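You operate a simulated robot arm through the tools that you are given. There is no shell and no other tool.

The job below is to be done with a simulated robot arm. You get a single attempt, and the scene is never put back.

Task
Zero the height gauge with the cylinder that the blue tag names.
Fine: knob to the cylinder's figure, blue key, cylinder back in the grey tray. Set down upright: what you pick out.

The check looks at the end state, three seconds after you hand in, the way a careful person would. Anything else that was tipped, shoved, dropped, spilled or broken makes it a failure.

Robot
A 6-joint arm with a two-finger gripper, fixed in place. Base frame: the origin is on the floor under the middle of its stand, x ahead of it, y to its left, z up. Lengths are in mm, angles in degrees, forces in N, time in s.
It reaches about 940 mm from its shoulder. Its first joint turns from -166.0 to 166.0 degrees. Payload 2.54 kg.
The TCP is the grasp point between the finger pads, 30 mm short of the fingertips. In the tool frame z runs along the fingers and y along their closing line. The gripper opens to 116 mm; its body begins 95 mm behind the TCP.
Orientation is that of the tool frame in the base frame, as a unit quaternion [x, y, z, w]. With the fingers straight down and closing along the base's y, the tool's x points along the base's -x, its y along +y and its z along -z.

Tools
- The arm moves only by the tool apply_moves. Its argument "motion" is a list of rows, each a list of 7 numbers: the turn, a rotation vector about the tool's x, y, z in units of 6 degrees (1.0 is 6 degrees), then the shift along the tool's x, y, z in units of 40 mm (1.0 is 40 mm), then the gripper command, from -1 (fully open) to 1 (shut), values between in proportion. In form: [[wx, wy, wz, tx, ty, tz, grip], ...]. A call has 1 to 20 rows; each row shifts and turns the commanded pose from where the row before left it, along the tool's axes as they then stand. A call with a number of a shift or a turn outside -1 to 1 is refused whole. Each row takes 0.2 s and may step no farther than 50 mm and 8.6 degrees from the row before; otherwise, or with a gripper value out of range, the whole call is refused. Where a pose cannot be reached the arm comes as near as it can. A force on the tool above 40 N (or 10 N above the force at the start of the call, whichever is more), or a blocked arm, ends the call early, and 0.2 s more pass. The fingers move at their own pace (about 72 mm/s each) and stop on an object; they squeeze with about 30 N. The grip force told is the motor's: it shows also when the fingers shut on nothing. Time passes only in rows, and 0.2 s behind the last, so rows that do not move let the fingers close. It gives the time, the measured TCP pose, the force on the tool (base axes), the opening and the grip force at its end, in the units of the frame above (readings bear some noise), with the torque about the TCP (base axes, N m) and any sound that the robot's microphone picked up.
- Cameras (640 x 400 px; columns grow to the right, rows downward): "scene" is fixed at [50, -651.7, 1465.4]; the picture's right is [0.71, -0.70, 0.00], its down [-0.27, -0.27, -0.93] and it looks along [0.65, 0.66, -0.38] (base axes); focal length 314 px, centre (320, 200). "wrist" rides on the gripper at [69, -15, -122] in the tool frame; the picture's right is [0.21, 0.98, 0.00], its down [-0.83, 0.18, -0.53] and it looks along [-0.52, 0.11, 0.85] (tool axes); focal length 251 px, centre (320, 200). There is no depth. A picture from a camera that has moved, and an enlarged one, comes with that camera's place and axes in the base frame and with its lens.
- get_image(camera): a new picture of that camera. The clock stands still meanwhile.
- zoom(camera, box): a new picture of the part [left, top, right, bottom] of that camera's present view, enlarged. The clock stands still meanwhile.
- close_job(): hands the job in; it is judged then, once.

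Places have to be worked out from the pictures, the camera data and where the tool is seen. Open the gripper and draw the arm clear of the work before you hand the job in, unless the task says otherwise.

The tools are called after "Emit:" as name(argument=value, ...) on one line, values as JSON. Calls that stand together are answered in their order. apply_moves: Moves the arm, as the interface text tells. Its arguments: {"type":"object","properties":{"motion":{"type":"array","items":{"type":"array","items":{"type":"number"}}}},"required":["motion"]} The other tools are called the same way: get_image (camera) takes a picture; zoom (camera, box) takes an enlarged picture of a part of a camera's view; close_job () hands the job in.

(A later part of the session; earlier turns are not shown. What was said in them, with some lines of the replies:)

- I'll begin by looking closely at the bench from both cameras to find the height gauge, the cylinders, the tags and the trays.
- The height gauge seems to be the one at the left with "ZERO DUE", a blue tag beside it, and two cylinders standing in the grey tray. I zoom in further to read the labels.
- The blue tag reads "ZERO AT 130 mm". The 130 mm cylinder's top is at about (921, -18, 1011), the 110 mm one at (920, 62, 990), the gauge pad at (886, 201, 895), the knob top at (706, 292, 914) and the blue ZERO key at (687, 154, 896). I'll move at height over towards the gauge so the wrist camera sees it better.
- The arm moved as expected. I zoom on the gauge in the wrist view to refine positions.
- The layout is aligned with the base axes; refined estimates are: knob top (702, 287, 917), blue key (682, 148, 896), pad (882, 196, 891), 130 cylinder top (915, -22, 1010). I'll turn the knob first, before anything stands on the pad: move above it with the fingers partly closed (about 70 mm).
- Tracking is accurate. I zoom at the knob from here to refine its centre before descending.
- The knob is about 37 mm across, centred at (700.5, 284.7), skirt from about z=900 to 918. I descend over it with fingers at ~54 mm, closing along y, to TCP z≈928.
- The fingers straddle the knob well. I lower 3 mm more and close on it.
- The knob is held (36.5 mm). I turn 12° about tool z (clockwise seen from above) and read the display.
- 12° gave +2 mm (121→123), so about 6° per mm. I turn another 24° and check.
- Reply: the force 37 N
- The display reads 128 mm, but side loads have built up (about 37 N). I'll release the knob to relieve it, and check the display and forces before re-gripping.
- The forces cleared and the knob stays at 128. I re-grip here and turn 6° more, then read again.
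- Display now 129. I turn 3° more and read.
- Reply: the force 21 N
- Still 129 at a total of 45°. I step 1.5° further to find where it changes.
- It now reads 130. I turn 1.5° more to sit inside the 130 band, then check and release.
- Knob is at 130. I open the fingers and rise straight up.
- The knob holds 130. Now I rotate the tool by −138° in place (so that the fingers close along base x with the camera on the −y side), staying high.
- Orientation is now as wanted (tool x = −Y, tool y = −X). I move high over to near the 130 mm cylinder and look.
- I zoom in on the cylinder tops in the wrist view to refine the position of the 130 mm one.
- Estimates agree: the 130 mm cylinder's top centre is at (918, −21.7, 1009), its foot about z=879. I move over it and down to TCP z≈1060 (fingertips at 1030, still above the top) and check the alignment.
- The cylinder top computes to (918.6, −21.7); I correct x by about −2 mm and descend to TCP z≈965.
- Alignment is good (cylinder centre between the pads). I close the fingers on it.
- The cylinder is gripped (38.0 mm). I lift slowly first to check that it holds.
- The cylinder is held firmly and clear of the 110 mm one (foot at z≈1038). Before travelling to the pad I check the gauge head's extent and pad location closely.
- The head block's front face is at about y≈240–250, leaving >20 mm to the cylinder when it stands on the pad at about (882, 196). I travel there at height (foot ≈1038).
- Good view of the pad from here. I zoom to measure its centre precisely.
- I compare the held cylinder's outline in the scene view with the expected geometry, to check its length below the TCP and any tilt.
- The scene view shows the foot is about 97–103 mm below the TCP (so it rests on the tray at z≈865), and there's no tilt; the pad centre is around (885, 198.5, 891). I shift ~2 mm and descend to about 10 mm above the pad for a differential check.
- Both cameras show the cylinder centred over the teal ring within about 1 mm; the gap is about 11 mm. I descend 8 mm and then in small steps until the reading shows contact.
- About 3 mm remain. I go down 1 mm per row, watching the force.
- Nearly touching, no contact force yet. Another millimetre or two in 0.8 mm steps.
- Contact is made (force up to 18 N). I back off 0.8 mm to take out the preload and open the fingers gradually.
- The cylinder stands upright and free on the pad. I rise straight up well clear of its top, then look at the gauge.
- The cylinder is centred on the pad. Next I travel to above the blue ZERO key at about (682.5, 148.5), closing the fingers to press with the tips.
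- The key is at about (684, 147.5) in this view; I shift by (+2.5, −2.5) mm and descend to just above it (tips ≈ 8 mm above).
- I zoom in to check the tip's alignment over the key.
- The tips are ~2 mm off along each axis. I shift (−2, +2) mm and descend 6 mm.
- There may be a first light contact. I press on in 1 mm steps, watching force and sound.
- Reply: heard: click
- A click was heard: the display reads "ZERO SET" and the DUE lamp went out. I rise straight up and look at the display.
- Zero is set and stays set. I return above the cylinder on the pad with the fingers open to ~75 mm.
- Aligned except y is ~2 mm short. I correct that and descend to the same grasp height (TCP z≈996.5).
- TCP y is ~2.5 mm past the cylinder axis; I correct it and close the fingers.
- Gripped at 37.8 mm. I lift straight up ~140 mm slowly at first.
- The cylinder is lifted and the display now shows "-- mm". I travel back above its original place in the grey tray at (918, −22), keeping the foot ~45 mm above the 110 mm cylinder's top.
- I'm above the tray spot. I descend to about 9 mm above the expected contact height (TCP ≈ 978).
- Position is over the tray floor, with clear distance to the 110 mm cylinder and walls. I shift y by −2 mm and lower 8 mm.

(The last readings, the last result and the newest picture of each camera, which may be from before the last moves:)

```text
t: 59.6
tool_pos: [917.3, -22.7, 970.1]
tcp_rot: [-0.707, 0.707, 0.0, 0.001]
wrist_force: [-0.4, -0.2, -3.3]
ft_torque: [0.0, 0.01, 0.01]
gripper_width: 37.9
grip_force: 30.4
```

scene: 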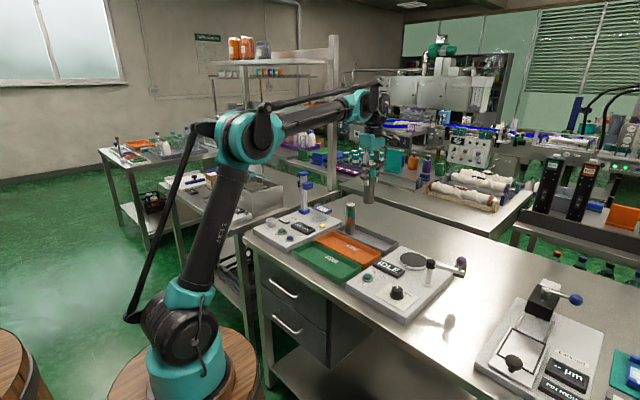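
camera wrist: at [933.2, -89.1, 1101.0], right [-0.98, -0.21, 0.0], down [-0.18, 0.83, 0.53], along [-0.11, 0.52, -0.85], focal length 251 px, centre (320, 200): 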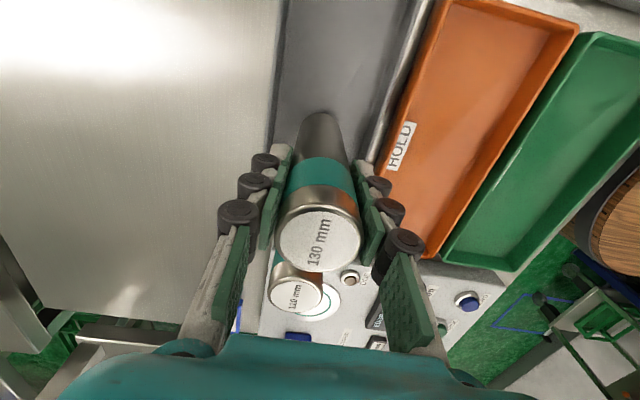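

No contact yet at z≈970. I continue in 0.8 mm steps.

Emit:
apply_moves(motion=[[0, 0, 0, 0, 0, 0.02, 0.6], [0, 0, 0, 0, 0, 0, 0.6]])

Emit:
apply_moves(motion=[[0, 0, 0, 0, 0, 0.02, 0.6], [0, 0, 0, 0, 0, 0, 0.6]])

Emit:
zoom(camera="scene", box=[345, 215, 385, 255])

```text
t: 60.2
tool_pos: [918.0, -22.9, 968.8]
tcp_rot: [-0.707, 0.707, -0.001, 0.001]
wrist_force: [1.7, 1.6, 5.7]
ft_torque: [0.08, -0.12, 0.0]
gripper_width: 38.1
grip_force: 30.0
```

```text
t: 60.8
tool_pos: [918.2, -23.2, 969.2]
tcp_rot: [-0.707, 0.707, 0.0, 0.001]
wrist_force: [3.5, 0.7, 20.4]
ft_torque: [0.08, -0.11, 0.01]
gripper_width: 38.3
grip_force: 29.7
```

```text
10.00 times, centred on (365, 235) of scene
camera zoom: at [50.0, -651.7, 1465.4], right [0.71, -0.7, 0.0], down [-0.27, -0.27, -0.93], along [0.65, 0.66, -0.38], focal length 3135 px, centre (-130, -150)
```

zoom: 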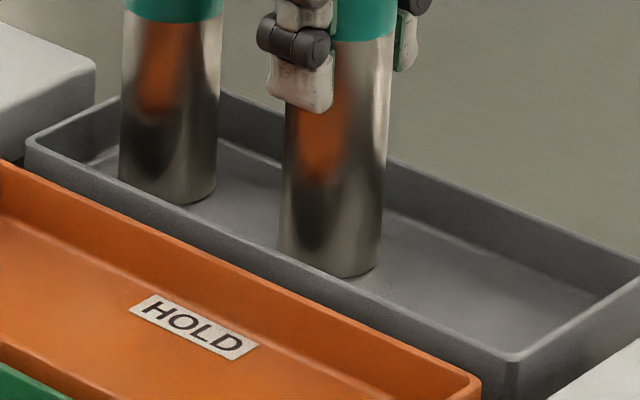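

The cylinder rests on the tray floor (20 N preload). I back off 0.8 mm and open gradually.

Emit:
apply_moves(motion=[[0, 0, 0, 0, 0, -0.02, 0.6], [0, 0, 0, 0, 0, 0, 0.6], [0, 0, 0, 0, 0, 0, 0.3], [0, 0, 0, 0, 0, 0, 0.2], [0, 0, 0, 0, 0, 0, 0.0], [0, 0, 0, 0, 0, 0, -0.2], [0, 0, 0, 0, 0, 0, -0.3], [0, 0, 0, 0, 0, 0, -0.3]])

Emit:
zoom(camera="scene", box=[330, 190, 400, 255])

Emit:
get_image(camera="wrist")

```text
t: 62.6
tool_pos: [918.2, -21.5, 969.5]
tcp_rot: [-0.707, 0.707, 0.0, 0.001]
wrist_force: [0.0, 0.2, 0.4]
ft_torque: [0.02, 0.04, 0.01]
gripper_width: 75.3
grip_force: 0.1
```

```text
6.15 times, centred on (365, 222) of scene
camera zoom: at [50.0, -651.7, 1465.4], right [0.71, -0.7, 0.0], down [-0.27, -0.27, -0.93], along [0.65, 0.66, -0.38], focal length 1929 px, centre (43, 62)
```

zoom: 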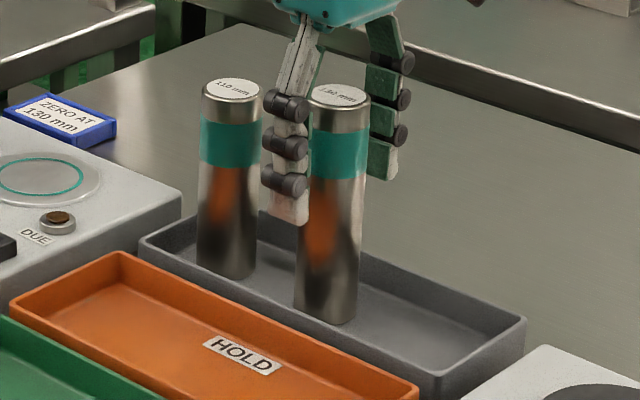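

```text
taken
camera wrist: at [933.6, -91.3, 1091.5], right [-0.98, -0.21, 0.0], down [-0.18, 0.83, 0.53], along [-0.11, 0.52, -0.85], focal length 251 px, centre (320, 200)
```

wrist: 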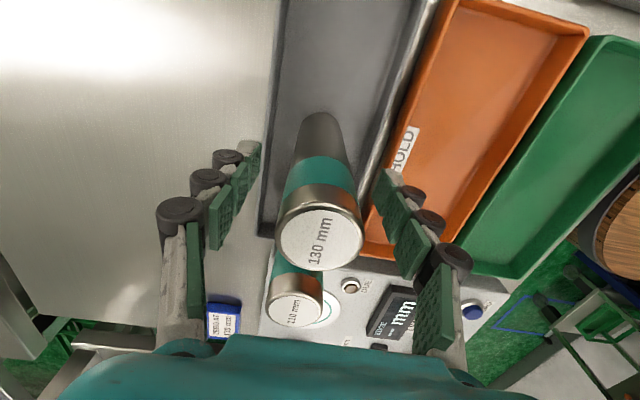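

The cylinder stands upright in the grey tray, released. I rise straight up and then draw the arm back towards its starting position.

Emit:
apply_moves(motion=[[0, 0, 0, 0, 0, -0.3, -0.3], [0, 0, 0, 0, 0, -0.6, -0.3], [0, 0, 0, 0, 0, -0.9, -0.3], [0, 0, 0, 0, 0, -1, -0.3], [0, 0, 0, 0, 0, -1, -0.3], [0, 0, 0, 0, 0, -1, -0.3], [0, 0, 0, 0, 0, -1, -0.5], [0, 0, 0, 0, 0.8, -0.4, -1], [0, 0, 0, 0, 1, 0, -1], [0, 0, 0, 0, 1, 0, -1], [0, 0, 0, 0, 1, 0, -1], [0, 0, 0, 0, 1, 0, -1], [0, 0, 0, 0, 1, 0, -1], [0, 0, 0, 0, 1, 0, -1], [0, 0, 0, 0, 1, 0, -1], [0, 0, 0, 0, 1, 0, -1], [0, 0, 0, 0, 1, 0, -1], [0, 0, 0, 0, 1, 0, -1], [0, 0, 0, 0, 0, 0, -1]])

Emit:
get_image(camera="scene")

Emit:
zoom(camera="scene", box=[240, 160, 400, 270])

Emit:
zoom(camera="scene", box=[260, 200, 340, 250])

```text
t: 66.6
tool_pos: [487.0, -23.4, 1218.0]
tcp_rot: [0.708, -0.707, 0.0, -0.001]
wrist_force: [0.5, 0.0, -0.8]
ft_torque: [0.0, 0.01, 0.01]
gripper_width: 116.2
grip_force: 0.0
```

```text
taken
```

scene: 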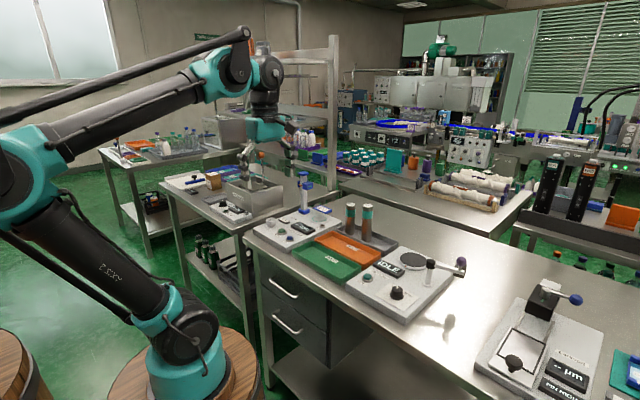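

```text
3.64 times, centred on (320, 215) of scene
camera zoom: at [50.0, -651.7, 1465.4], right [0.71, -0.7, 0.0], down [-0.27, -0.27, -0.93], along [0.65, 0.66, -0.38], focal length 1140 px, centre (320, 146)
```

zoom: 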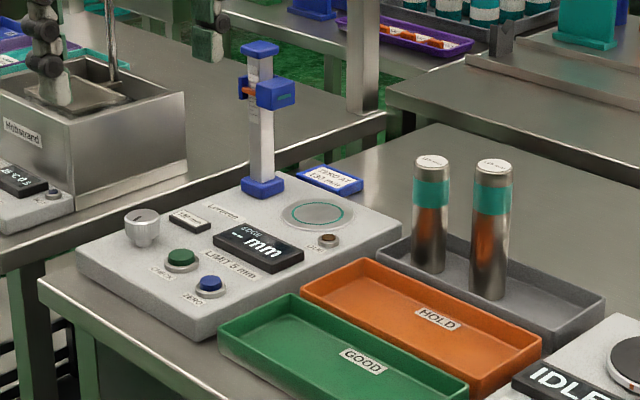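

```text
8.00 times, centred on (300, 225) of scene
camera zoom: at [50.0, -651.7, 1465.4], right [0.71, -0.7, 0.0], down [-0.27, -0.27, -0.93], along [0.65, 0.66, -0.38], focal length 2508 px, centre (480, 0)
```

zoom: 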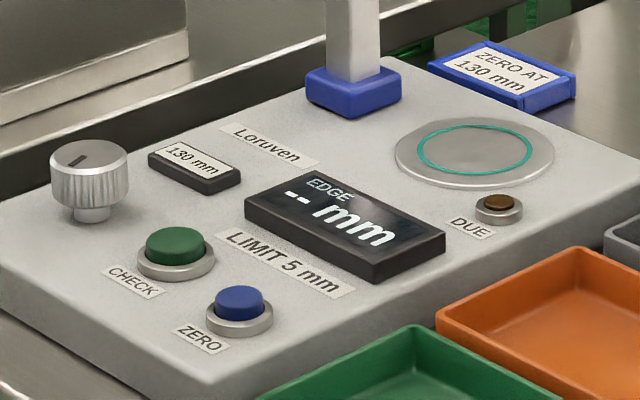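

Everything is in its end state: the knob reads 130 mm, the zero is set with the DUE lamp off, and both cylinders stand upright in the grey tray. The gripper is open and the arm is drawn back, so I hand the job in.

Emit:
close_job()

```text
The job is handed in.
```

I zeroed the height gauge with the 130 mm cylinder, which is the one the blue tag names, and handed the job in.

- **Knob:** turned from 121 to 130 mm, and it still read 130 at the end.
- **Zeroing:** with the cylinder standing on the gauge's pad, I pressed the blue ZERO key. It clicked, the display showed "ZERO SET", and the DUE lamp went out. With the pad empty again, the display shows "-- mm".
- **Cylinder:** it stands upright in the grey tray, back where it started, next to the 110 mm one.

I saw nothing tipped or moved in the final picture. The gripper is open and the arm is clear of the bench.
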